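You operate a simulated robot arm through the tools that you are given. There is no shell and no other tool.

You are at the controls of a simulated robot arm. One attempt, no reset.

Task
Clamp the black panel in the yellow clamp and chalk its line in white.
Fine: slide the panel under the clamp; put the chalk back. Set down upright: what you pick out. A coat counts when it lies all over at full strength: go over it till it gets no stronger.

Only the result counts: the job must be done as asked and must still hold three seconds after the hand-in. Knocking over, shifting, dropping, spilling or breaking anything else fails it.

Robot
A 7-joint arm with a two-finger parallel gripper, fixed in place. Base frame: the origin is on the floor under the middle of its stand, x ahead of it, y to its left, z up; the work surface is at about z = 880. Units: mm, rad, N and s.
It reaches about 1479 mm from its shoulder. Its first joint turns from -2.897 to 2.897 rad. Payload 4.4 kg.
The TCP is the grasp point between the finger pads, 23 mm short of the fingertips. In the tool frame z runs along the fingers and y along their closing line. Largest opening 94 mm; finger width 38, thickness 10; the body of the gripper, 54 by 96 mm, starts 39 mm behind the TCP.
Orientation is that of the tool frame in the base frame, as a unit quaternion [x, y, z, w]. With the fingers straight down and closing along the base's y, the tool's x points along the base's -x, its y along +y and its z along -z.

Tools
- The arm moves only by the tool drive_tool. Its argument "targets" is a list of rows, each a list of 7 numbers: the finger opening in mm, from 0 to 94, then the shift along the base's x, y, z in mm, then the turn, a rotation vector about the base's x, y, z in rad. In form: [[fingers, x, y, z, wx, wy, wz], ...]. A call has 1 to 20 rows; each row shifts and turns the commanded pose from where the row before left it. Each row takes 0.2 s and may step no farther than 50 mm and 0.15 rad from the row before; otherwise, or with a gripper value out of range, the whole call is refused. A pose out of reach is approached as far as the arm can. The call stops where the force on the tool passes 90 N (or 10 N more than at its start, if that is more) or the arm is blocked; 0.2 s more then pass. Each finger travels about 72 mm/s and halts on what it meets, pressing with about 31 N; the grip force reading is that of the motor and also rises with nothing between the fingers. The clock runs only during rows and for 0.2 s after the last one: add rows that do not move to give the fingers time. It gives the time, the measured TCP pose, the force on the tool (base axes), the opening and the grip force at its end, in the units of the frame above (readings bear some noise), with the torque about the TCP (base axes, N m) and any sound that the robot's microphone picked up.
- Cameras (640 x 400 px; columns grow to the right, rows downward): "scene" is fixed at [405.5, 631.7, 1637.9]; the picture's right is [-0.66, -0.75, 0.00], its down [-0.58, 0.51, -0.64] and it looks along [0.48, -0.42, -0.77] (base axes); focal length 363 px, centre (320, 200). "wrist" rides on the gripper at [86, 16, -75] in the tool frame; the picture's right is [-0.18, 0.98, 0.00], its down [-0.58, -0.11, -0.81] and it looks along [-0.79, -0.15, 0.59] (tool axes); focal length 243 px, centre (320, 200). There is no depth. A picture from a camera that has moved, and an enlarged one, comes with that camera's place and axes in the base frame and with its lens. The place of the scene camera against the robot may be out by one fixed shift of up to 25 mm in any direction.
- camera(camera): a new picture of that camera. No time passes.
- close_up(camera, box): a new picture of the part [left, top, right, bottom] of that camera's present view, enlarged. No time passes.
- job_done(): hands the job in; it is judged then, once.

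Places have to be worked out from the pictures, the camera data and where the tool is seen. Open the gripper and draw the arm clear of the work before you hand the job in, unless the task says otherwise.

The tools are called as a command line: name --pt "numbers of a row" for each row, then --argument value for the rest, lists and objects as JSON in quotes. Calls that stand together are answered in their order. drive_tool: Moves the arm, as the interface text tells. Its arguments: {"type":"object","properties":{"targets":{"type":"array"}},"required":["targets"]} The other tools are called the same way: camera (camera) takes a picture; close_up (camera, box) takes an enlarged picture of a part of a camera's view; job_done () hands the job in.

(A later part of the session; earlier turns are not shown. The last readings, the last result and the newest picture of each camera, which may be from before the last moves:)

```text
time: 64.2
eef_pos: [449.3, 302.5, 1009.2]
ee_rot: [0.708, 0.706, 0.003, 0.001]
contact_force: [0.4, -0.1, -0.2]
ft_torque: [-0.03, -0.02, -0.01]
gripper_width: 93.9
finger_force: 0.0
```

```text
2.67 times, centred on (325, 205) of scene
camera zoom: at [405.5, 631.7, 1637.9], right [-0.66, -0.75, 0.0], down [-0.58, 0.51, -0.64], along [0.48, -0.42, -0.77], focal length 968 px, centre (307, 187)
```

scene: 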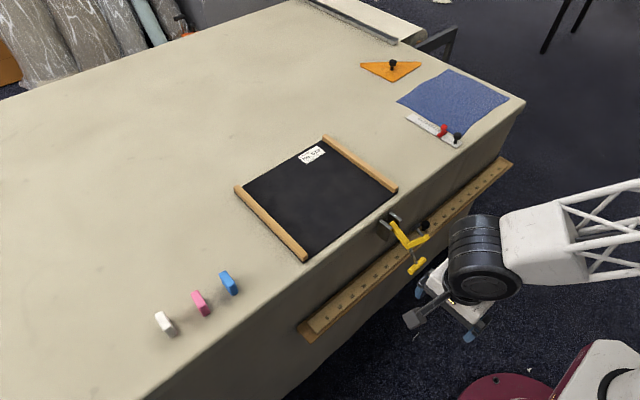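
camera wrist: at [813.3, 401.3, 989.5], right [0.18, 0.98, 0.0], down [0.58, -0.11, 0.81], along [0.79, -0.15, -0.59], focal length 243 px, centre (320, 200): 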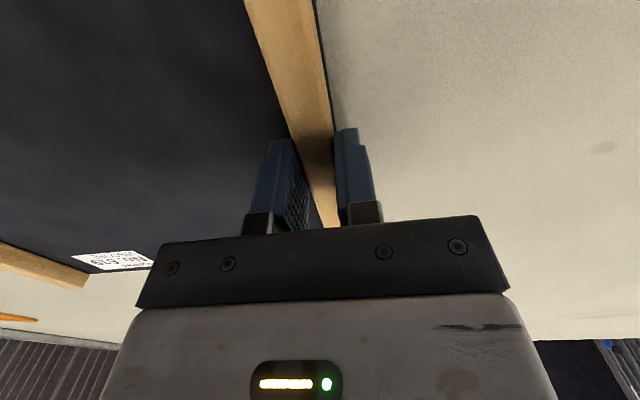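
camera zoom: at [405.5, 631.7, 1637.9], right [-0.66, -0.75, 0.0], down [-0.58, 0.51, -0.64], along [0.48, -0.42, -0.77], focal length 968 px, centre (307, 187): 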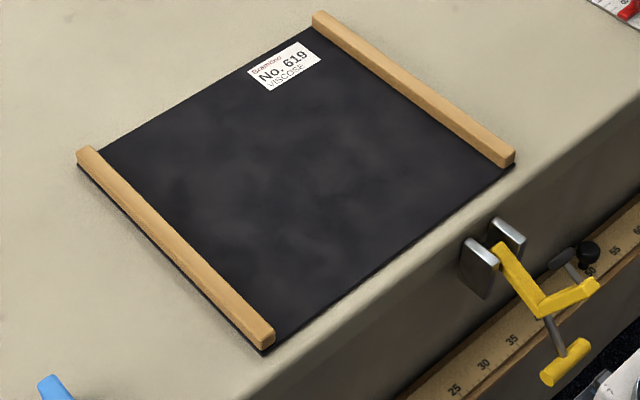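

The panel now sits under where the clamp will land. I'll pitch the gripper to point +x (jaws closing vertically) in front of the clamp.

drive_tool --pt "94 -3 -12 -5 0 -0.143 0" --pt "94 -3 -12 -5 0 -0.143 0" --pt "94 -3 -12 -5 0 -0.143 0" --pt "94 -3 -12 -5 0 -0.143 0" --pt "94 -3 -12 -10 0 -0.143 0" --pt "94 -3 -12 -10 0 -0.143 0" --pt "94 -3 -12 -10 0 -0.143 0" --pt "94 -3 -12 -10 0 -0.143 0" --pt "94 -3 -12 -10 0 -0.143 0" --pt "94 -3 -12 -10 0 -0.143 0" --pt "94 -3 -12 -10 0 -0.141 0" --pt "94 0 0 0 0 0 0"

camera --camera "wrist"

camera --camera "scene"

```text
time: 66.8
eef_pos: [463.5, 177.0, 1011.3]
ee_rot: [0.595, 0.623, 0.358, 0.361]
contact_force: [0.2, -0.7, 0.3]
ft_torque: [-0.03, 0.02, -0.02]
gripper_width: 93.9
finger_force: 0.1
out of reach, approached as far as the arm can: row 7, 8, 9, 10, 11
```

```text
taken
camera wrist: at [404.7, 263.8, 1059.2], right [0.48, -0.15, 0.86], down [-0.74, -0.6, 0.31], along [0.47, -0.79, -0.4], focal length 243 px, centre (320, 200)
```

wrist: 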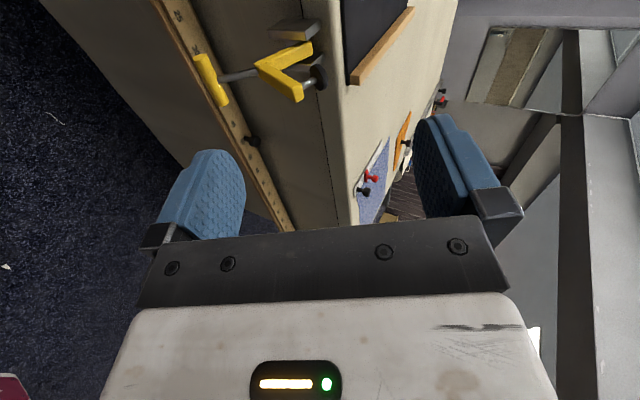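

```text
taken
```

scene: 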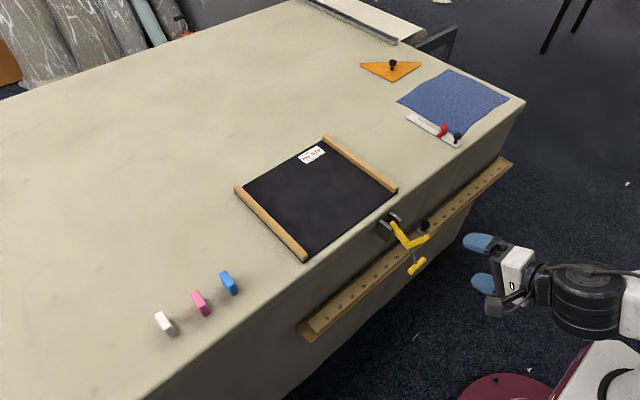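

The arm can't pitch fully horizontal this close in (it stopped at about −1.1 rad), so I'll instead grab the T‑bar by its two end faces with the jaws closing along y and the gripper leaning back. First I'll pin down the T‑bar's position from this view.

close_up --camera "wrist" --box '[150, 0, 350, 125]'

close_up --camera "scene" --box '[370, 200, 450, 280]'

```text
3.20 times, centred on (250, 62) of wrist
camera zoom: at [404.7, 263.8, 1059.2], right [0.48, -0.15, 0.86], down [-0.74, -0.6, 0.31], along [0.47, -0.79, -0.4], focal length 776 px, centre (544, 640)
```

zoom: 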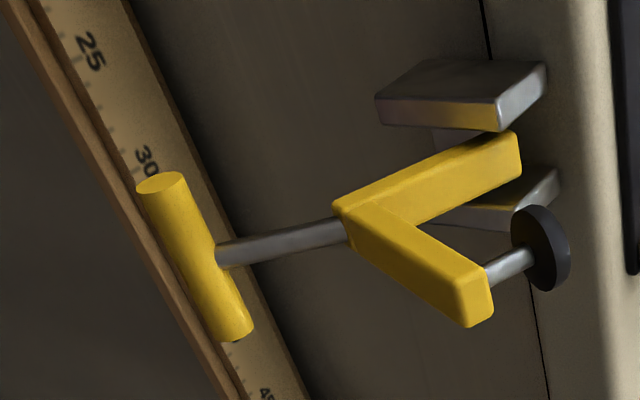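

```text
5.00 times, centred on (410, 240) of scene
camera zoom: at [405.5, 631.7, 1637.9], right [-0.66, -0.75, 0.0], down [-0.58, 0.51, -0.64], along [0.48, -0.42, -0.77], focal length 1814 px, centre (-130, 0)
```

zoom: 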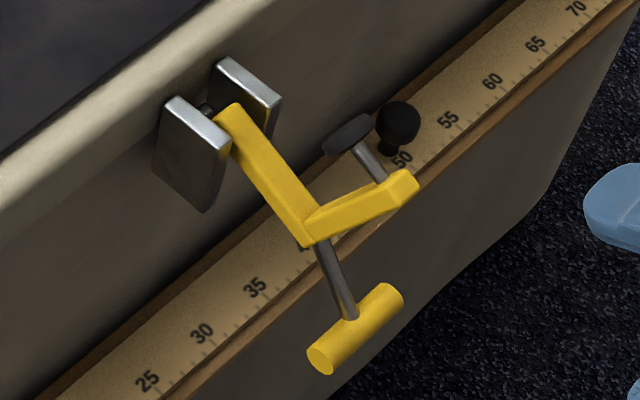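

T‑bar ends come out at about y=97 and 159 with its centre near (599, 128, 765). I'll unwind to the home heading (jaws closing along y), then pitch back ~0.65 rad so the body clears the clamp's arm above the bar.

drive_tool --pt "94 0 0 0 0 0.1335 0" --pt "94 0 0 0 0 0.1335 0" --pt "94 0 0 0 0 0.1335 0" --pt "94 0 0 0 0 0.1335 0" --pt "94 0 0 0 0 0.1335 0" --pt "94 0 0 0 0 0.1335 0" --pt "94 0 0 0 0 0.1335 0" --pt "94 0 0 0 0 0.1335 0" --pt "94 0 -4 0 0 0 0.143" --pt "94 0 -4 0 0 0 0.143" --pt "94 0 -4 0 0 0 0.143" --pt "94 0 -4 0 0 0 0.143" --pt "94 0 -4 0 0 0 0.143" --pt "94 0 -4 0 0 0 0.143" --pt "94 0 -4 0 0 0 0.143" --pt "94 0 -4 0 0 0 0.143" --pt "94 0 -4 0 0 0 0.143" --pt "94 0 -4 0 0 0 0.143" --pt "94 0 -4 0 0 0 0.141" --pt "94 0 0 0 0 0 0"

drive_tool --pt "94 0 0 -10 0 -0.13 0" --pt "94 0 0 -10 0 -0.13 0" --pt "94 0 0 -10 0 -0.13 0" --pt "94 0 0 -10 0 -0.13 0" --pt "94 0 0 -10 0 -0.13 0" --pt "94 0 0 0 0 0 0"

camera --camera "wrist"

```text
time: 71.0
eef_pos: [462.8, 133.3, 1010.5]
ee_rot: [-0.019, 1.0, -0.001, -0.008]
contact_force: [-0.4, 0.9, -0.9]
ft_torque: [-0.02, -0.01, 0.01]
gripper_width: 93.8
finger_force: 0.0
```

```text
time: 72.4
eef_pos: [463.3, 132.9, 960.2]
ee_rot: [-0.017, 0.95, -0.006, 0.312]
contact_force: [-0.1, 0.3, -0.2]
ft_torque: [0.0, 0.01, 0.0]
gripper_width: 94.0
finger_force: 0.1
```

```text
taken
camera wrist: at [349.7, 147.1, 968.5], right [0.12, 0.99, 0.09], down [-0.01, -0.09, 1.0], along [0.99, -0.12, 0.0], focal length 243 px, centre (320, 200)
```

wrist: 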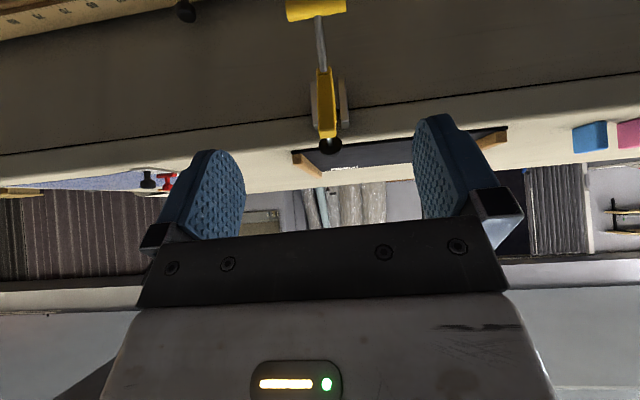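

The gripper leans back properly and sees the clamp straight ahead. I'll correct the small heading error and descend to a standby point behind the T‑bar, checking reach.

drive_tool --pt "94 10 -2 -25 0 0 -0.035" --pt "94 10 -1 -30 0 0 0" --pt "94 10 -1 -30 0 0 0" --pt "94 20 0 -15 0 0 0" --pt "94 20 0 -15 0 0 0" --pt "94 0 0 0 0 0 0"

camera --camera "wrist"

camera --camera "scene"

```text
time: 73.8
eef_pos: [533.9, 130.1, 843.6]
ee_rot: [-0.001, 0.95, -0.011, 0.312]
contact_force: [0.5, -0.5, -0.7]
ft_torque: [-0.01, -0.05, 0.0]
gripper_width: 93.9
finger_force: 0.1
```

```text
taken
camera wrist: at [420.8, 147.9, 852.7], right [0.16, 0.98, 0.09], down [-0.01, -0.09, 1.0], along [0.99, -0.16, 0.0], focal length 243 px, centre (320, 200)
```

wrist: 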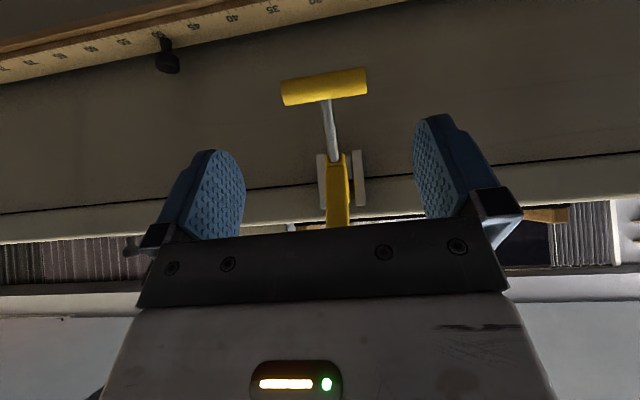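

```text
taken
```

scene: 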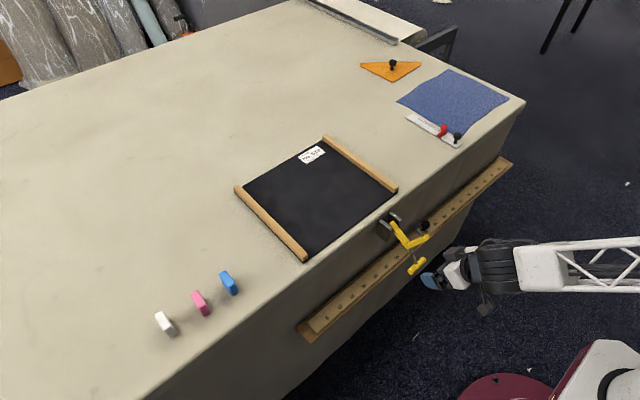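

Reach is fine. From here the T‑bar resolves to centre (599, 130, 769), ends at y≈99 and 160. I'll advance along the finger direction to straddle its ends.

drive_tool --pt "94 16 0 -19 0 0 0" --pt "94 16 0 -19 0 0 0" --pt "94 16 0 -19 0 0 0" --pt "94 17 0 -18 0 0 0" --pt "94 0 0 0 0 0 0"

camera --camera "wrist"

close_up --camera "scene" --box '[370, 200, 500, 300]'

```text
time: 75.0
eef_pos: [598.7, 130.2, 770.3]
ee_rot: [0.0, 0.95, -0.012, 0.311]
contact_force: [0.3, 0.3, 0.6]
ft_torque: [0.02, -0.01, -0.02]
gripper_width: 93.8
finger_force: 0.3
```

```text
taken
camera wrist: at [485.4, 147.6, 778.0], right [0.16, 0.98, 0.09], down [-0.01, -0.09, 1.0], along [0.99, -0.16, 0.0], focal length 243 px, centre (320, 200)
```

wrist: 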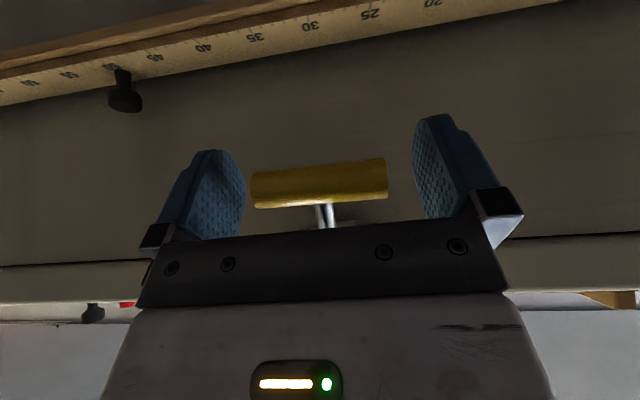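

```text
4.00 times, centred on (435, 250) of scene
camera zoom: at [405.5, 631.7, 1637.9], right [-0.66, -0.75, 0.0], down [-0.58, 0.51, -0.64], along [0.48, -0.42, -0.77], focal length 1451 px, centre (-140, 0)
```

zoom: 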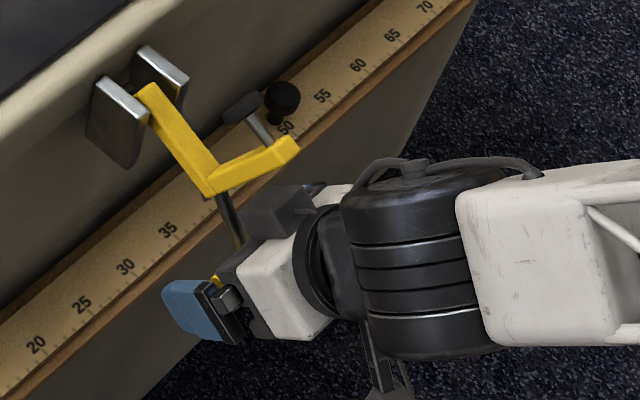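

The bar lies exactly between the fingers. Closing onto its ends.

drive_tool --pt "60 0 0 0 0 0 0" --pt "40 0 0 0 0 0 0" --pt "30 0 0 0 0 0 0" --pt "30 0 0 0 0 0 0"

camera --camera "wrist"

```text
time: 76.0
eef_pos: [598.2, 131.2, 770.2]
ee_rot: [0.0, 0.95, -0.013, 0.312]
contact_force: [4.4, -13.2, -1.6]
ft_torque: [-0.16, 0.33, -0.03]
gripper_width: 76.9
finger_force: 45.0
```

```text
taken
camera wrist: at [485.3, 147.5, 778.2], right [0.16, 0.98, 0.09], down [-0.01, -0.09, 1.0], along [0.99, -0.16, 0.0], focal length 243 px, centre (320, 200)
```

wrist: 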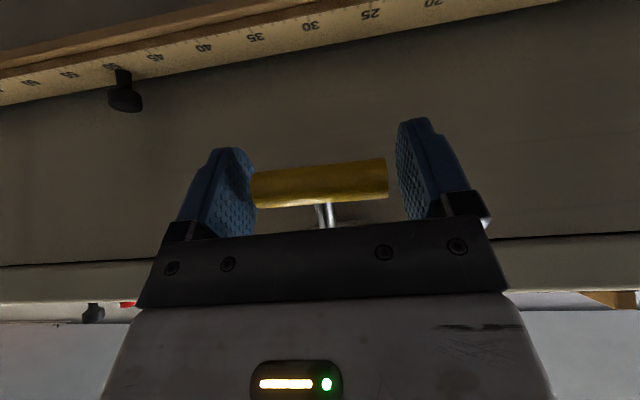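

The y‑low finger touched the bar first (the bar's centre is a few mm lower in y). I'll ease the gripper −y while closing so both fingers bear evenly.

drive_tool --pt "76 0 -2 0 0 0 0" --pt "72 0 -2 0 0 0 0" --pt "66 0 -2 0 0 0 0" --pt "50 0 0 0 0 0 0" --pt "30 0 0 0 0 0 0" --pt "30 0 0 0 0 0 0"

camera --camera "wrist"

```text
time: 76.7
eef_pos: [598.3, 129.2, 770.1]
ee_rot: [-0.003, 0.95, -0.009, 0.311]
contact_force: [-1.1, 36.8, -4.2]
ft_torque: [0.32, 0.12, 0.22]
gripper_width: 77.0
finger_force: 45.1
stopped in row 3: the force on the tool passed its limit at 92 N (the readings are from after the stop); the commanded pose is now the measured one
```

```text
taken
camera wrist: at [485.3, 146.3, 778.0], right [0.15, 0.98, 0.09], down [-0.01, -0.09, 1.0], along [0.99, -0.15, 0.0], focal length 243 px, centre (320, 200)
```

wrist: 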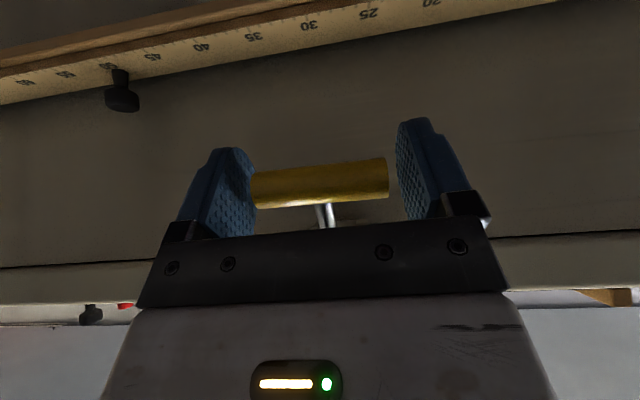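

The force shows both fingers are already on the bar: it is simply 77 mm long. I'll shift back +1.5 mm in y to relieve the side load and hold the grip.

drive_tool --pt "30 0 1.5 0 0 0 0" --pt "30 0 0 0 0 0 0"

```text
time: 77.3
eef_pos: [599.2, 130.1, 769.7]
ee_rot: [-0.002, 0.95, -0.01, 0.312]
contact_force: [-3.8, 11.4, 4.2]
ft_torque: [-0.37, -0.42, 0.45]
gripper_width: 77.3
finger_force: 44.8
```

Side load is down to ~11 N and the grip holds. I'll start the swing along the arc about the hinge in small steps while watching the forces.

drive_tool --pt "30 -4.6 0.3 6.7 0 0 0" --pt "30 -4.1 0 6.9 0 0 0" --pt "30 -3.7 0 7.1 0 0 0" --pt "30 0 0 0 0 0 0"

camera --camera "wrist"

close_up --camera "scene" --box '[370, 200, 500, 300]'

```text
time: 78.3
eef_pos: [586.1, 130.6, 789.3]
ee_rot: [-0.002, 0.95, -0.01, 0.312]
contact_force: [1.3, -19.4, -10.1]
ft_torque: [-0.37, 0.93, 0.0]
gripper_width: 77.2
finger_force: 45.2
```

```text
taken
camera wrist: at [472.5, 146.9, 797.6], right [0.15, 0.98, 0.09], down [-0.01, -0.09, 1.0], along [0.99, -0.15, 0.0], focal length 243 px, centre (320, 200)
```

wrist: 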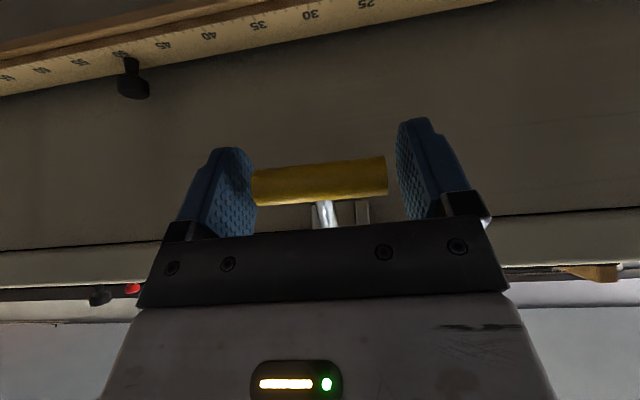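

```text
4.00 times, centred on (435, 250) of scene
camera zoom: at [405.5, 631.7, 1637.9], right [-0.66, -0.75, 0.0], down [-0.58, 0.51, -0.64], along [0.48, -0.42, -0.77], focal length 1451 px, centre (-140, 0)
```

zoom: 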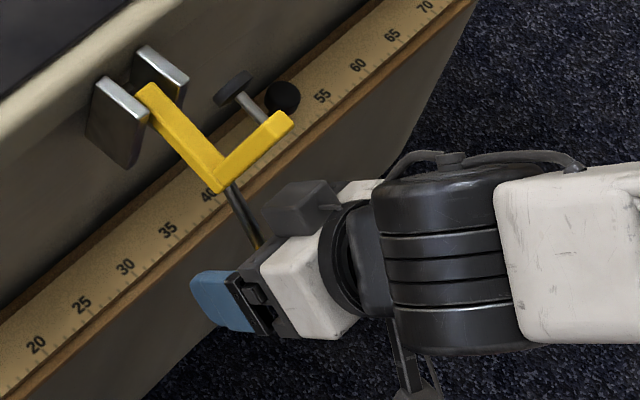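

The clamp arm follows smoothly (forces small). Continuing the arc upward.

drive_tool --pt "30 -7 -0.3 17.4 0 0 0" --pt "30 -5 0 18.5 0 0 0" --pt "30 -2.3 0 18.9 0 0 0" --pt "30 0.3 0 19.1 0 0 0" --pt "30 0 0 0 0 0 0"

close_up --camera "scene" --box '[350, 170, 500, 280]'

```text
time: 79.5
eef_pos: [572.8, 130.3, 864.2]
ee_rot: [-0.001, 0.95, -0.011, 0.312]
contact_force: [-4.0, -52.8, -8.1]
ft_torque: [-0.18, 0.9, -0.19]
gripper_width: 77.2
finger_force: 45.0
```

```text
3.64 times, centred on (425, 225) of scene
camera zoom: at [405.5, 631.7, 1637.9], right [-0.66, -0.75, 0.0], down [-0.58, 0.51, -0.64], along [0.48, -0.42, -0.77], focal length 1319 px, centre (-62, 109)
```

zoom: 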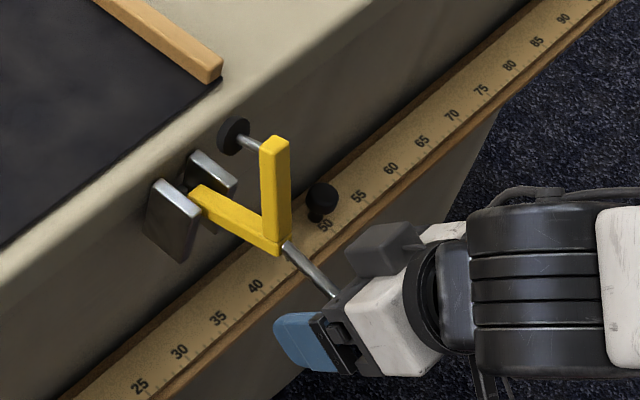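

It swings well; a −53 N side load built up in y, so I'll shift −1.7 mm in y and continue over the top.

drive_tool --pt "30 0 -1.0 0 0 0 0" --pt "30 3 -0.9 18.9 0 0 0" --pt "30 5.6 0 18.3 0 0 0" --pt "30 8.1 0 17.3 0 0 0" --pt "30 0 0 0 0 0 0"

close_up --camera "scene" --box '[350, 150, 510, 270]'

```text
time: 80.7
eef_pos: [589.7, 129.0, 918.1]
ee_rot: [-0.002, 0.95, -0.01, 0.312]
contact_force: [-10.9, 16.7, -6.2]
ft_torque: [0.32, 1.23, 0.12]
gripper_width: 77.1
finger_force: 44.8
```

```text
3.33 times, centred on (430, 210) of scene
camera zoom: at [405.5, 631.7, 1637.9], right [-0.66, -0.75, 0.0], down [-0.58, 0.51, -0.64], along [0.48, -0.42, -0.77], focal length 1210 px, centre (-47, 167)
```

zoom: 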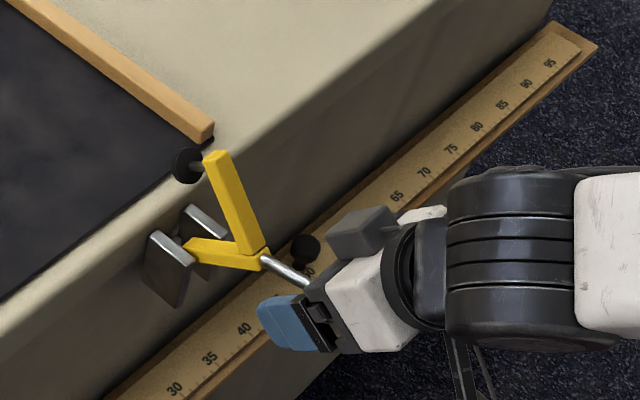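

Going well. Continue the arc toward closing.

drive_tool --pt "30 10.4 0.2 16 0 0 0" --pt "30 12.5 0 14.5 0 0 0" --pt "30 14.5 0 12.5 0 0 0" --pt "30 0 0 0 0 0 0"

close_up --camera "scene" --box '[340, 130, 500, 250]'

camera --camera "wrist"

```text
time: 81.7
eef_pos: [625.3, 129.9, 963.9]
ee_rot: [-0.003, 0.95, -0.01, 0.313]
contact_force: [-0.3, 70.6, -6.3]
ft_torque: [0.65, 1.1, -0.69]
gripper_width: 77.5
finger_force: 45.0
```

```text
3.33 times, centred on (420, 190) of scene
camera zoom: at [405.5, 631.7, 1637.9], right [-0.66, -0.75, 0.0], down [-0.58, 0.51, -0.64], along [0.48, -0.42, -0.77], focal length 1210 px, centre (-13, 233)
```

zoom: 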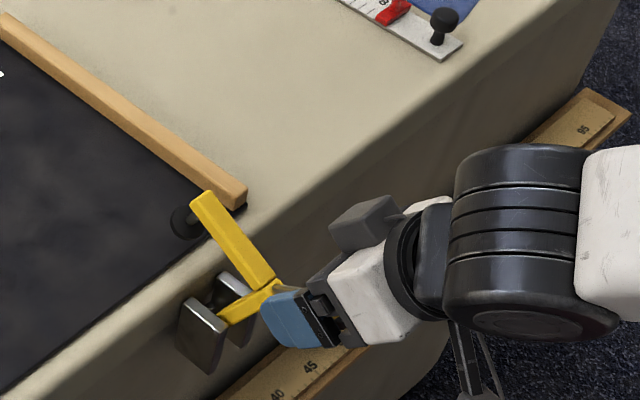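

```text
taken
camera wrist: at [513.0, 146.5, 970.5], right [0.15, 0.98, 0.09], down [-0.01, -0.09, 1.0], along [0.99, -0.15, 0.0], focal length 243 px, centre (320, 200)
```

wrist: 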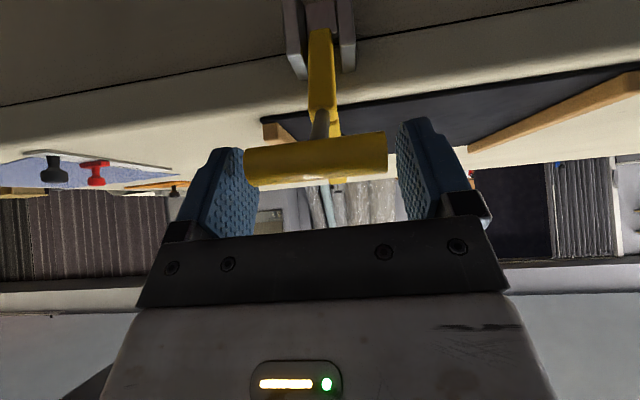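

Nearly over. A +70 N side load appeared, so I'll move +y 2.5 mm and continue toward contact in smaller steps.

drive_tool --pt "30 0 1.3 0 0 0 0" --pt "30 0 1.2 0 0 0 0" --pt "30 8 0 5.5 0 0 0" --pt "30 8 0 4.9 0 0 0" --pt "30 0 0 0 0 0 0"

close_up --camera "scene" --box '[340, 130, 500, 250]'

```text
time: 82.9
eef_pos: [641.6, 130.4, 972.7]
ee_rot: [-0.001, 0.95, -0.01, 0.313]
contact_force: [-5.5, -3.4, 0.9]
ft_torque: [-0.47, 1.3, 0.03]
gripper_width: 77.2
finger_force: 44.5
```

```text
3.33 times, centred on (420, 190) of scene
camera zoom: at [405.5, 631.7, 1637.9], right [-0.66, -0.75, 0.0], down [-0.58, 0.51, -0.64], along [0.48, -0.42, -0.77], focal length 1210 px, centre (-13, 233)
```

zoom: 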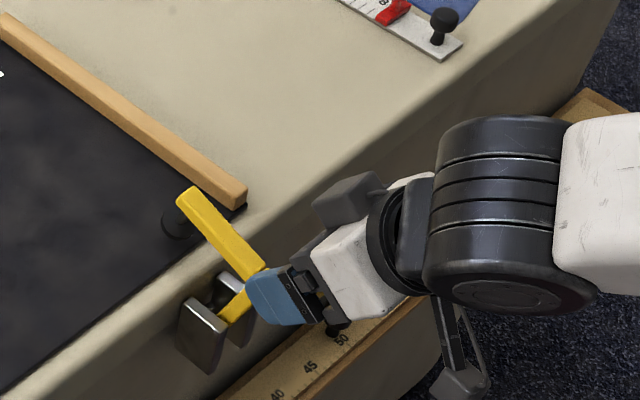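

Pad is coming down over the panel, forces are small. Next steps toward contact.

drive_tool --pt "30 8.5 0 4.3 0 0 0" --pt "30 8.8 0 3.8 0 0 0" --pt "30 0 0 0 0 0 0"

close_up --camera "scene" --box '[340, 150, 440, 240]'

```text
time: 83.7
eef_pos: [659.8, 130.8, 981.3]
ee_rot: [-0.002, 0.95, -0.01, 0.312]
contact_force: [-1.5, -28.0, -2.4]
ft_torque: [-0.24, 1.16, -0.11]
gripper_width: 77.1
finger_force: 45.0
```

```text
4.44 times, centred on (390, 195) of scene
camera zoom: at [405.5, 631.7, 1637.9], right [-0.66, -0.75, 0.0], down [-0.58, 0.51, -0.64], along [0.48, -0.42, -0.77], focal length 1613 px, centre (9, 222)
```

zoom: 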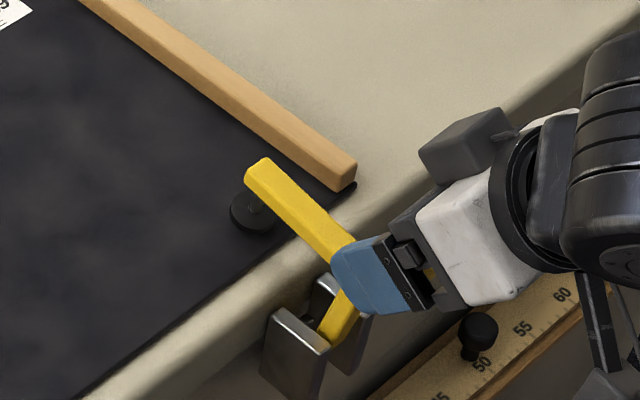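

Continuing in finer steps to feel for the pad's contact.

drive_tool --pt "30 6 -0.8 2.2 0 0 0" --pt "30 6 0 1.8 0 0 0" --pt "30 0 0 0 0 0 0"

close_up --camera "scene" --box '[340, 150, 440, 240]'

```text
time: 84.5
eef_pos: [672.7, 131.7, 985.5]
ee_rot: [-0.003, 0.95, -0.009, 0.313]
contact_force: [-5.9, -4.4, 7.1]
ft_torque: [-0.15, 1.26, 0.08]
gripper_width: 77.1
finger_force: 44.9
```

```text
4.44 times, centred on (390, 195) of scene
camera zoom: at [405.5, 631.7, 1637.9], right [-0.66, -0.75, 0.0], down [-0.58, 0.51, -0.64], along [0.48, -0.42, -0.77], focal length 1613 px, centre (9, 222)
```

zoom: 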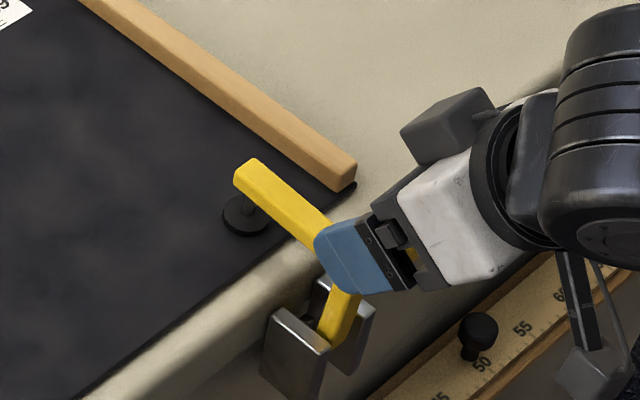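

The pad is almost on the panel. A few more small steps until the force rises.

drive_tool --pt "30 5 0 1.2 0 0 0" --pt "30 0 0 0 0 0 0"

drive_tool --pt "30 5 0 0.9 0 0 0" --pt "30 0 0 0 0 0 0"

close_up --camera "scene" --box '[340, 150, 440, 240]'

```text
time: 85.1
eef_pos: [676.1, 130.4, 984.4]
ee_rot: [-0.003, 0.95, -0.011, 0.312]
contact_force: [-41.3, 10.7, -1.1]
ft_torque: [0.01, 0.39, 0.03]
gripper_width: 77.1
finger_force: 45.1
```

```text
time: 85.7
eef_pos: [684.2, 129.2, 989.6]
ee_rot: [-0.001, 0.949, -0.011, 0.314]
contact_force: [3.9, -0.5, 10.9]
ft_torque: [0.34, 0.15, -0.14]
gripper_width: 29.9
finger_force: 0.1
```

```text
4.44 times, centred on (390, 195) of scene
camera zoom: at [405.5, 631.7, 1637.9], right [-0.66, -0.75, 0.0], down [-0.58, 0.51, -0.64], along [0.48, -0.42, -0.77], focal length 1613 px, centre (9, 222)
```

zoom: 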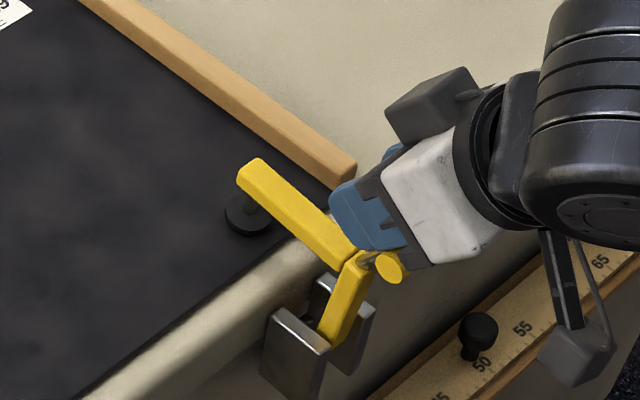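

The pad touched down (41 N), then the bar slipped out of the jaws. I'll lift the gripper clear and look at the clamp's state.

drive_tool --pt "30 5 0 15 0 0 0" --pt "30 0 0 30 0 0 0" --pt "30 -20 0 40 0 0 0" --pt "0 -40 0 20 0 0 0" --pt "0 -45 0 0 0 0 0" --pt "0 -45 0 0 0 0 0" --pt "0 0 0 0 0 0 0"

close_up --camera "scene" --box '[320, 140, 460, 250]'

camera --camera "wrist"

```text
time: 87.3
eef_pos: [537.2, 128.0, 1091.0]
ee_rot: [-0.002, 0.95, -0.009, 0.312]
contact_force: [-0.5, 0.7, 0.5]
ft_torque: [-0.02, 0.04, 0.0]
gripper_width: 0.0
finger_force: 30.7
```

```text
3.64 times, centred on (390, 195) of scene
camera zoom: at [405.5, 631.7, 1637.9], right [-0.66, -0.75, 0.0], down [-0.58, 0.51, -0.64], along [0.48, -0.42, -0.77], focal length 1319 px, centre (66, 218)
```

zoom: 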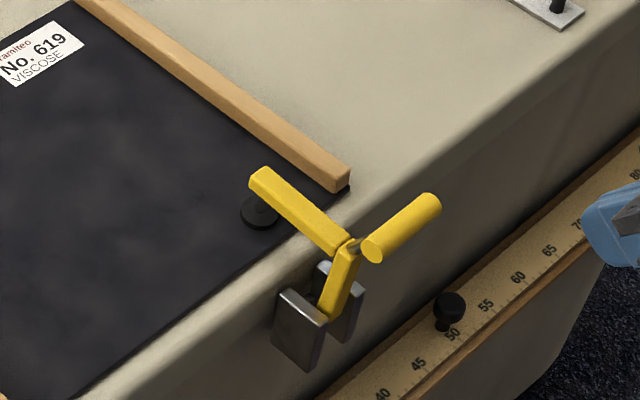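

```text
taken
camera wrist: at [424.1, 146.0, 1098.9], right [0.15, 0.98, 0.09], down [-0.01, -0.09, 1.0], along [0.99, -0.15, 0.0], focal length 243 px, centre (320, 200)
```

wrist: 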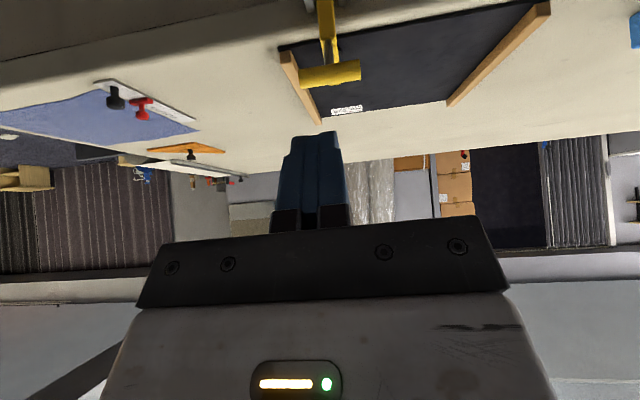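

The clamp stays down over the panel. I'll zoom in to see whether the pad really presses.

close_up --camera "scene" --box '[365, 180, 405, 210]'

close_up --camera "wrist" --box '[270, 0, 390, 120]'

close_up --camera "scene" --box '[230, 130, 410, 265]'

```text
13.33 times, centred on (385, 195) of scene
camera zoom: at [405.5, 631.7, 1637.9], right [-0.66, -0.75, 0.0], down [-0.58, 0.51, -0.64], along [0.48, -0.42, -0.77], focal length 4838 px, centre (-547, 267)
```

zoom: 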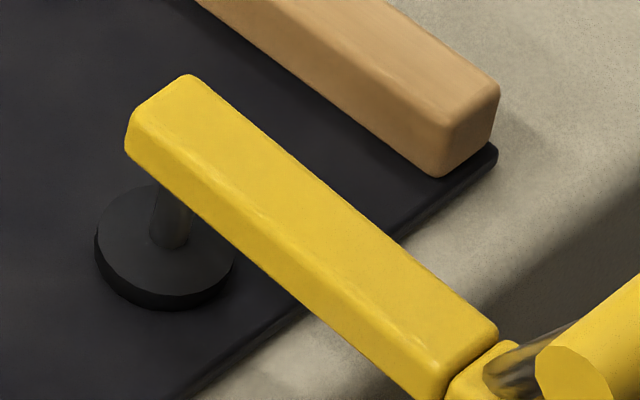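

```text
3.33 times, centred on (330, 60) of wrist
camera zoom: at [424.1, 146.0, 1098.9], right [0.15, 0.98, 0.09], down [-0.01, -0.09, 1.0], along [0.99, -0.15, 0.0], focal length 809 px, centre (287, 667)
```

zoom: 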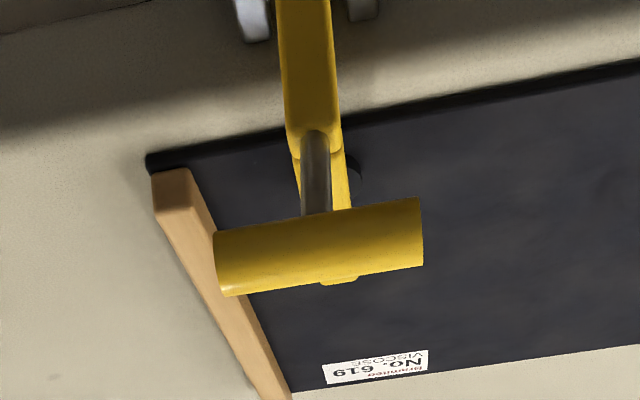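

```text
2.96 times, centred on (320, 198) of scene
camera zoom: at [405.5, 631.7, 1637.9], right [-0.66, -0.75, 0.0], down [-0.58, 0.51, -0.64], along [0.48, -0.42, -0.77], focal length 1075 px, centre (320, 207)
```

zoom: 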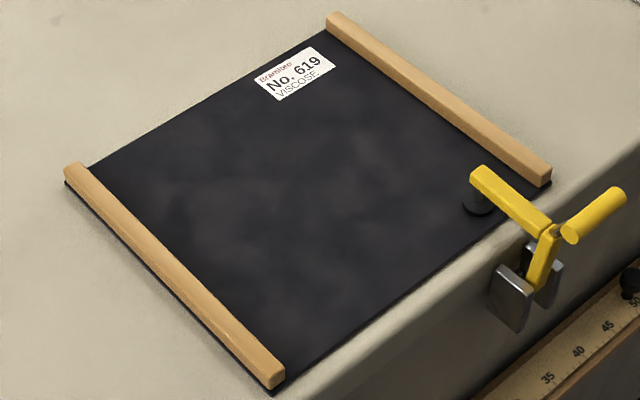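

The pad sits on the panel at about (776, 128), and the hinge works out at about (702, 847). To seat it firmly, I'll push the T‑bar forward (+x) with closed, vertical fingers and feel for a lock.

drive_tool --pt "0 5 0 -10 0 0.127 0" --pt "0 10 0 -20 0 0.127 0" --pt "0 15 0 -20 0 0.127 0" --pt "0 15 0 -20 0 0.127 0" --pt "0 15 0 -20 0 0.127 0" --pt "0 10 1 -25 0 0 0" --pt "0 0 1 0 0 0 0"

camera --camera "wrist"

close_up --camera "scene" --box '[340, 140, 480, 250]'

```text
time: 88.9
eef_pos: [606.8, 133.0, 977.4]
ee_rot: [-0.005, 1.0, -0.008, 0.001]
contact_force: [-0.8, 0.2, -0.5]
ft_torque: [0.03, 0.02, -0.02]
gripper_width: 0.1
finger_force: 31.5
```

```text
taken
camera wrist: at [520.7, 149.7, 1051.2], right [0.17, 0.98, -0.02], down [0.58, -0.09, 0.81], along [0.79, -0.15, -0.59], focal length 243 px, centre (320, 200)
```

wrist: 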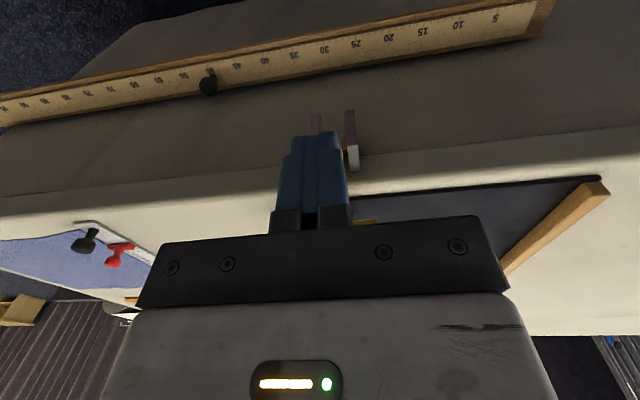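

```text
3.64 times, centred on (410, 195) of scene
camera zoom: at [405.5, 631.7, 1637.9], right [-0.66, -0.75, 0.0], down [-0.58, 0.51, -0.64], along [0.48, -0.42, -0.77], focal length 1319 px, centre (-7, 218)
```

zoom: 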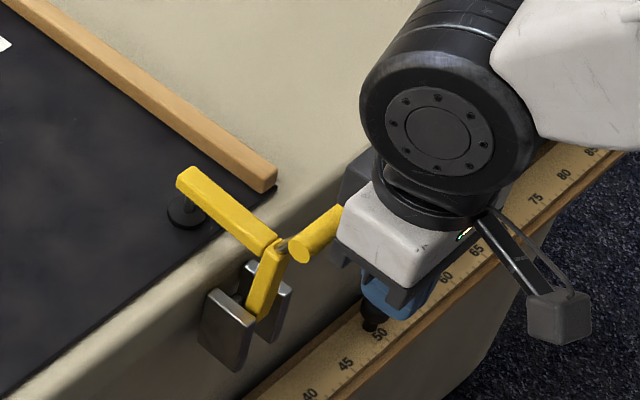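

Now push +x slowly onto the T‑bar.

drive_tool --pt "0 8 -1 0 0 0 0" --pt "0 8 0 0 0 0 0" --pt "0 8 0 0 0 0 0" --pt "0 4 0 0 0 0 0" --pt "0 4 0 0 0 0 0" --pt "0 3 0 0 0 0 0"

```text
time: 90.2
eef_pos: [633.7, 130.6, 978.7]
ee_rot: [-0.006, 1.0, -0.009, -0.002]
contact_force: [-40.9, 0.2, 20.7]
ft_torque: [-0.02, -0.31, -0.13]
gripper_width: 0.0
finger_force: 31.3
stopped in row 6: the force on the tool passed its limit at 105 N (the readings are from after the stop); the commanded pose is now the measured one
```

Firm resistance (105 N peak) — the clamp is seated hard. I'll check how it looks and back off to see that it stays.

drive_tool --pt "0 -10 0 0 0 0 0" --pt "0 -30 0 10 0 0 0" --pt "0 -30 0 20 0 0 0" --pt "0 0 0 0 0 0 0"

close_up --camera "scene" --box '[340, 150, 440, 240]'

close_up --camera "scene" --box '[370, 180, 410, 210]'

```text
time: 91.2
eef_pos: [565.8, 129.8, 1007.0]
ee_rot: [-0.004, 1.0, -0.008, -0.001]
contact_force: [0.6, -0.3, 0.3]
ft_torque: [-0.01, -0.01, -0.04]
gripper_width: 0.1
finger_force: 30.9
```

```text
4.44 times, centred on (390, 195) of scene
camera zoom: at [405.5, 631.7, 1637.9], right [-0.66, -0.75, 0.0], down [-0.58, 0.51, -0.64], along [0.48, -0.42, -0.77], focal length 1613 px, centre (9, 222)
```

zoom: 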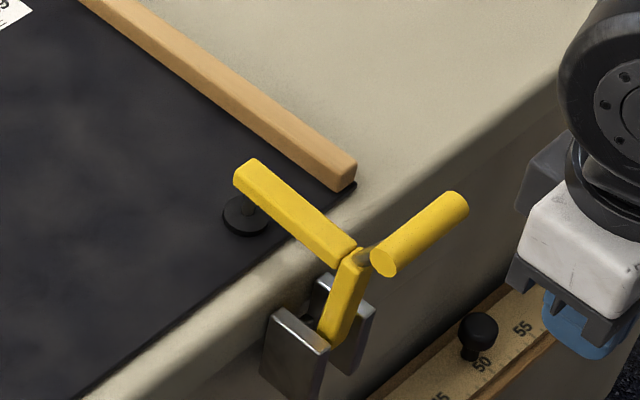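

```text
13.33 times, centred on (390, 195) of scene
camera zoom: at [405.5, 631.7, 1637.9], right [-0.66, -0.75, 0.0], down [-0.58, 0.51, -0.64], along [0.48, -0.42, -0.77], focal length 4838 px, centre (-613, 267)
```

zoom: 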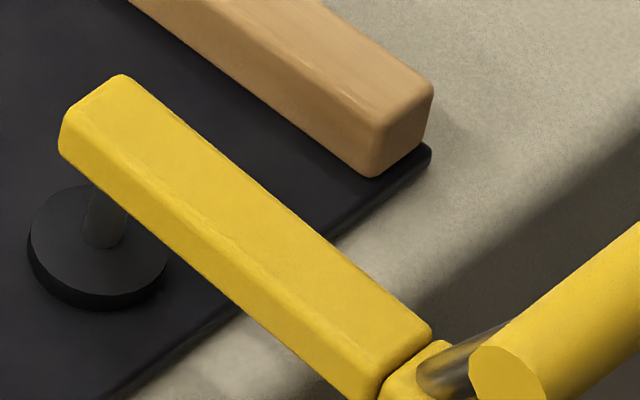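

The clamp stayed put: panel is clamped. Now I'll look again at the panel for its line, now that it's clamped.

camera --camera "scene"

close_up --camera "scene" --box '[230, 130, 410, 265]'

close_up --camera "scene" --box '[290, 180, 370, 230]'

```text
taken
```

scene: 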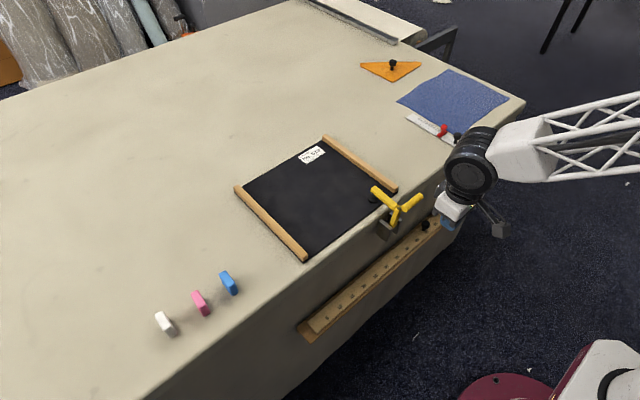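

```text
2.96 times, centred on (320, 198) of scene
camera zoom: at [405.5, 631.7, 1637.9], right [-0.66, -0.75, 0.0], down [-0.58, 0.51, -0.64], along [0.48, -0.42, -0.77], focal length 1075 px, centre (320, 207)
```

zoom: 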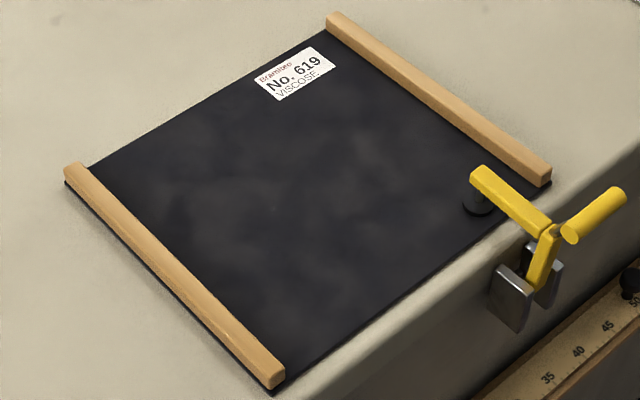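

```text
8.00 times, centred on (330, 205) of scene
camera zoom: at [405.5, 631.7, 1637.9], right [-0.66, -0.75, 0.0], down [-0.58, 0.51, -0.64], along [0.48, -0.42, -0.77], focal length 2903 px, centre (240, 160)
```

zoom: 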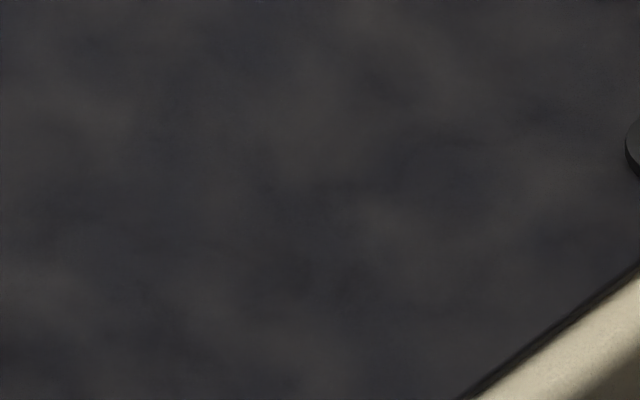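

Still no visible line. I'll run two high-zoom transects across the panel (one along x, one along y), which any long line would have to cross.

close_up --camera "scene" --box '[256, 202, 296, 227]'

close_up --camera "scene" --box '[280, 186, 320, 211]'

close_up --camera "scene" --box '[304, 170, 344, 195]'

close_up --camera "scene" --box '[326, 157, 366, 182]'

close_up --camera "scene" --box '[320, 203, 360, 228]'

close_up --camera "scene" --box '[302, 187, 342, 212]'

close_up --camera "scene" --box '[284, 171, 324, 196]'

close_up --camera "scene" --box '[266, 156, 306, 181]'

```text
16.00 times, centred on (276, 214) of scene
camera zoom: at [405.5, 631.7, 1637.9], right [-0.66, -0.75, 0.0], down [-0.58, 0.51, -0.64], along [0.48, -0.42, -0.77], focal length 5806 px, centre (1024, -32)
```

zoom: 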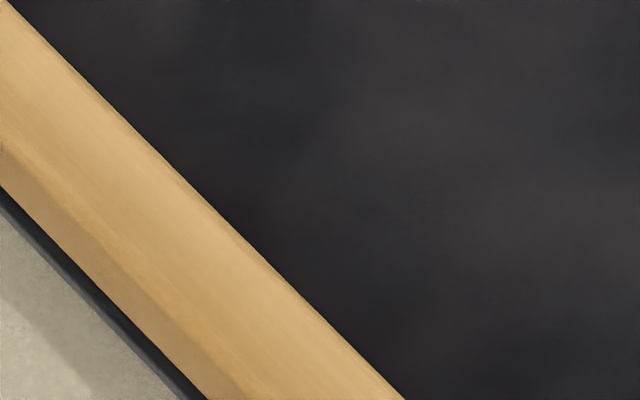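

```text
16.00 times, centred on (300, 198) of scene
camera zoom: at [405.5, 631.7, 1637.9], right [-0.66, -0.75, 0.0], down [-0.58, 0.51, -0.64], along [0.48, -0.42, -0.77], focal length 5806 px, centre (640, 224)
```

zoom: 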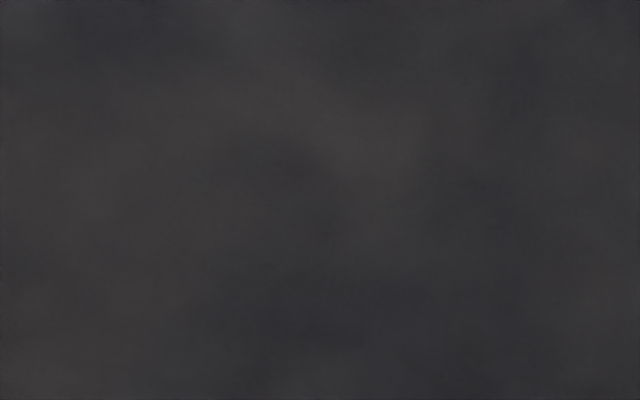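

```text
16.00 times, centred on (324, 182) of scene
camera zoom: at [405.5, 631.7, 1637.9], right [-0.66, -0.75, 0.0], down [-0.58, 0.51, -0.64], along [0.48, -0.42, -0.77], focal length 5806 px, centre (256, 480)
```

zoom: 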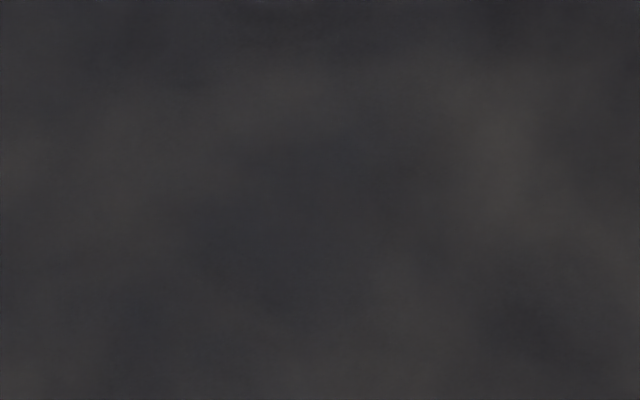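

```text
16.00 times, centred on (346, 170) of scene
camera zoom: at [405.5, 631.7, 1637.9], right [-0.66, -0.75, 0.0], down [-0.58, 0.51, -0.64], along [0.48, -0.42, -0.77], focal length 5806 px, centre (-96, 688)
```

zoom: 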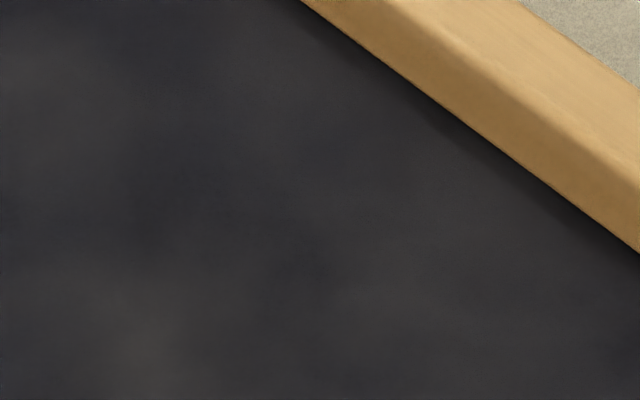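

```text
16.00 times, centred on (340, 216) of scene
camera zoom: at [405.5, 631.7, 1637.9], right [-0.66, -0.75, 0.0], down [-0.58, 0.51, -0.64], along [0.48, -0.42, -0.77], focal length 5806 px, centre (0, -48)
```

zoom: 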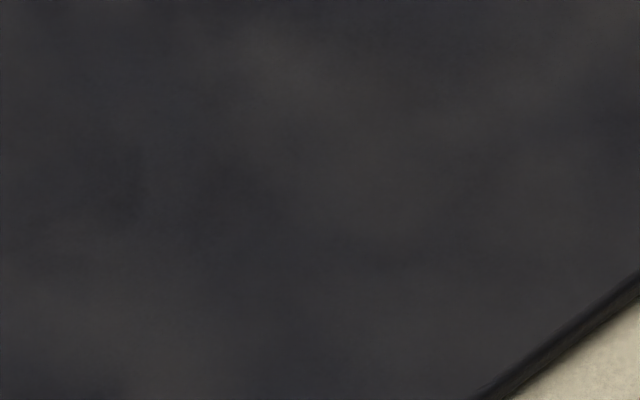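

```text
16.00 times, centred on (322, 200) of scene
camera zoom: at [405.5, 631.7, 1637.9], right [-0.66, -0.75, 0.0], down [-0.58, 0.51, -0.64], along [0.48, -0.42, -0.77], focal length 5806 px, centre (288, 208)
```

zoom: 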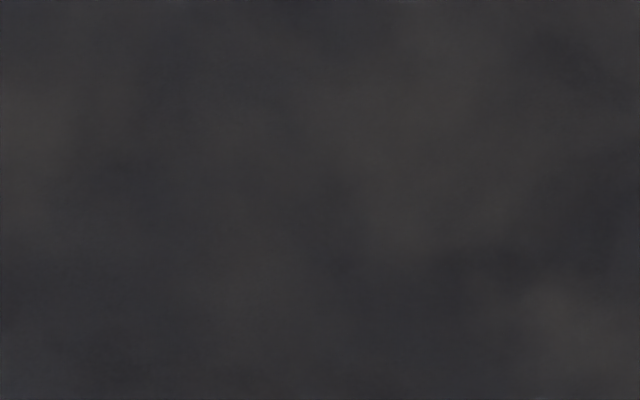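

```text
16.00 times, centred on (304, 184) of scene
camera zoom: at [405.5, 631.7, 1637.9], right [-0.66, -0.75, 0.0], down [-0.58, 0.51, -0.64], along [0.48, -0.42, -0.77], focal length 5806 px, centre (576, 464)
```

zoom: 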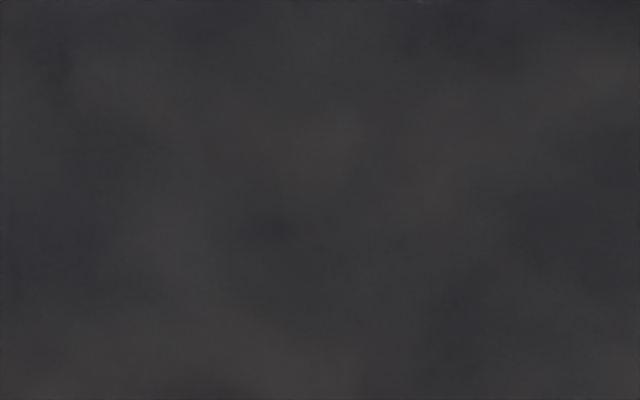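

```text
16.00 times, centred on (286, 168) of scene
camera zoom: at [405.5, 631.7, 1637.9], right [-0.66, -0.75, 0.0], down [-0.58, 0.51, -0.64], along [0.48, -0.42, -0.77], focal length 5806 px, centre (864, 704)
```

zoom: 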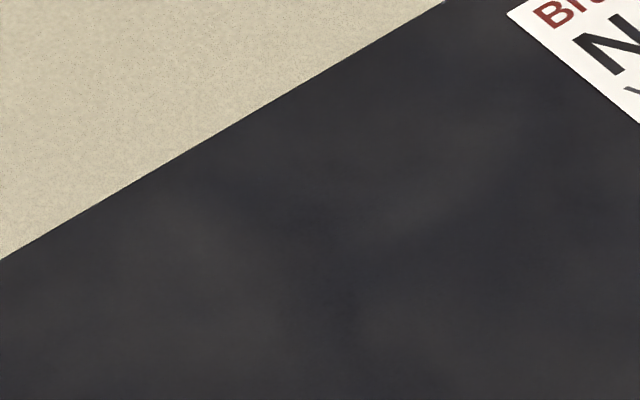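

The panel face is definitely blank. Before experimenting I'll finish searching: the sector toward +y/−x of the room hasn't been seen yet, so I'll rise and turn the camera there.

drive_tool --pt "0 -10 10 45 0 0 0" --pt "0 0 20 45 0 0 0" --pt "0 0 20 45 0 -0.1 0" --pt "0 0 20 45 0 -0.14 0" --pt "0 0 20 40 0 -0.14 0" --pt "0 0 20 20 0 -0.14 0" --pt "0 0 20 0 0 -0.14 0" --pt "0 0 20 0 0 -0.14 0" --pt "0 -5 20 0 0 0 0.14" --pt "0 -5 20 0 0 0 0.14" --pt "0 -5 20 0 0 0 0.14" --pt "0 -5 20 0 0 0 0.14" --pt "0 -5 20 0 0 0 0.14" --pt "0 -5 20 0 0 0 0.14" --pt "0 -5 20 0 0 0 0.14" --pt "0 -5 20 0 0 0 0.14" --pt "0 -5 10 0 0 0 0.14" --pt "0 -5 10 0 0 0 0.14" --pt "0 0 0 0 0 0 0"

camera --camera "wrist"

```text
time: 95.2
eef_pos: [506.7, 460.6, 1246.2]
ee_rot: [-0.595, 0.704, 0.242, 0.303]
contact_force: [-0.3, -0.2, 1.1]
ft_torque: [0.01, 0.0, -0.01]
gripper_width: 0.0
finger_force: 31.3
```

```text
taken
camera wrist: at [471.5, 351.5, 1237.2], right [-0.95, 0.3, 0.11], down [0.06, -0.18, 0.98], along [0.31, 0.94, 0.16], focal length 243 px, centre (320, 200)
```

wrist: 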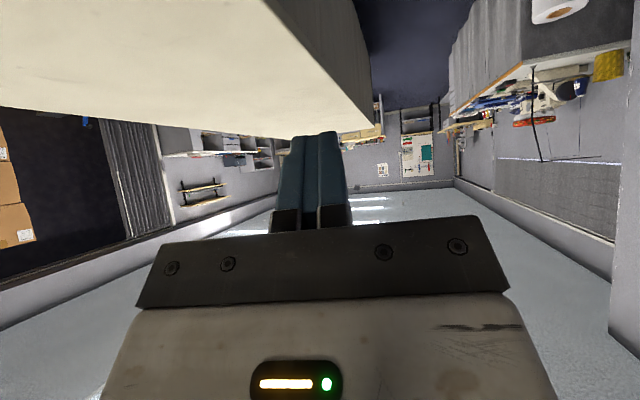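

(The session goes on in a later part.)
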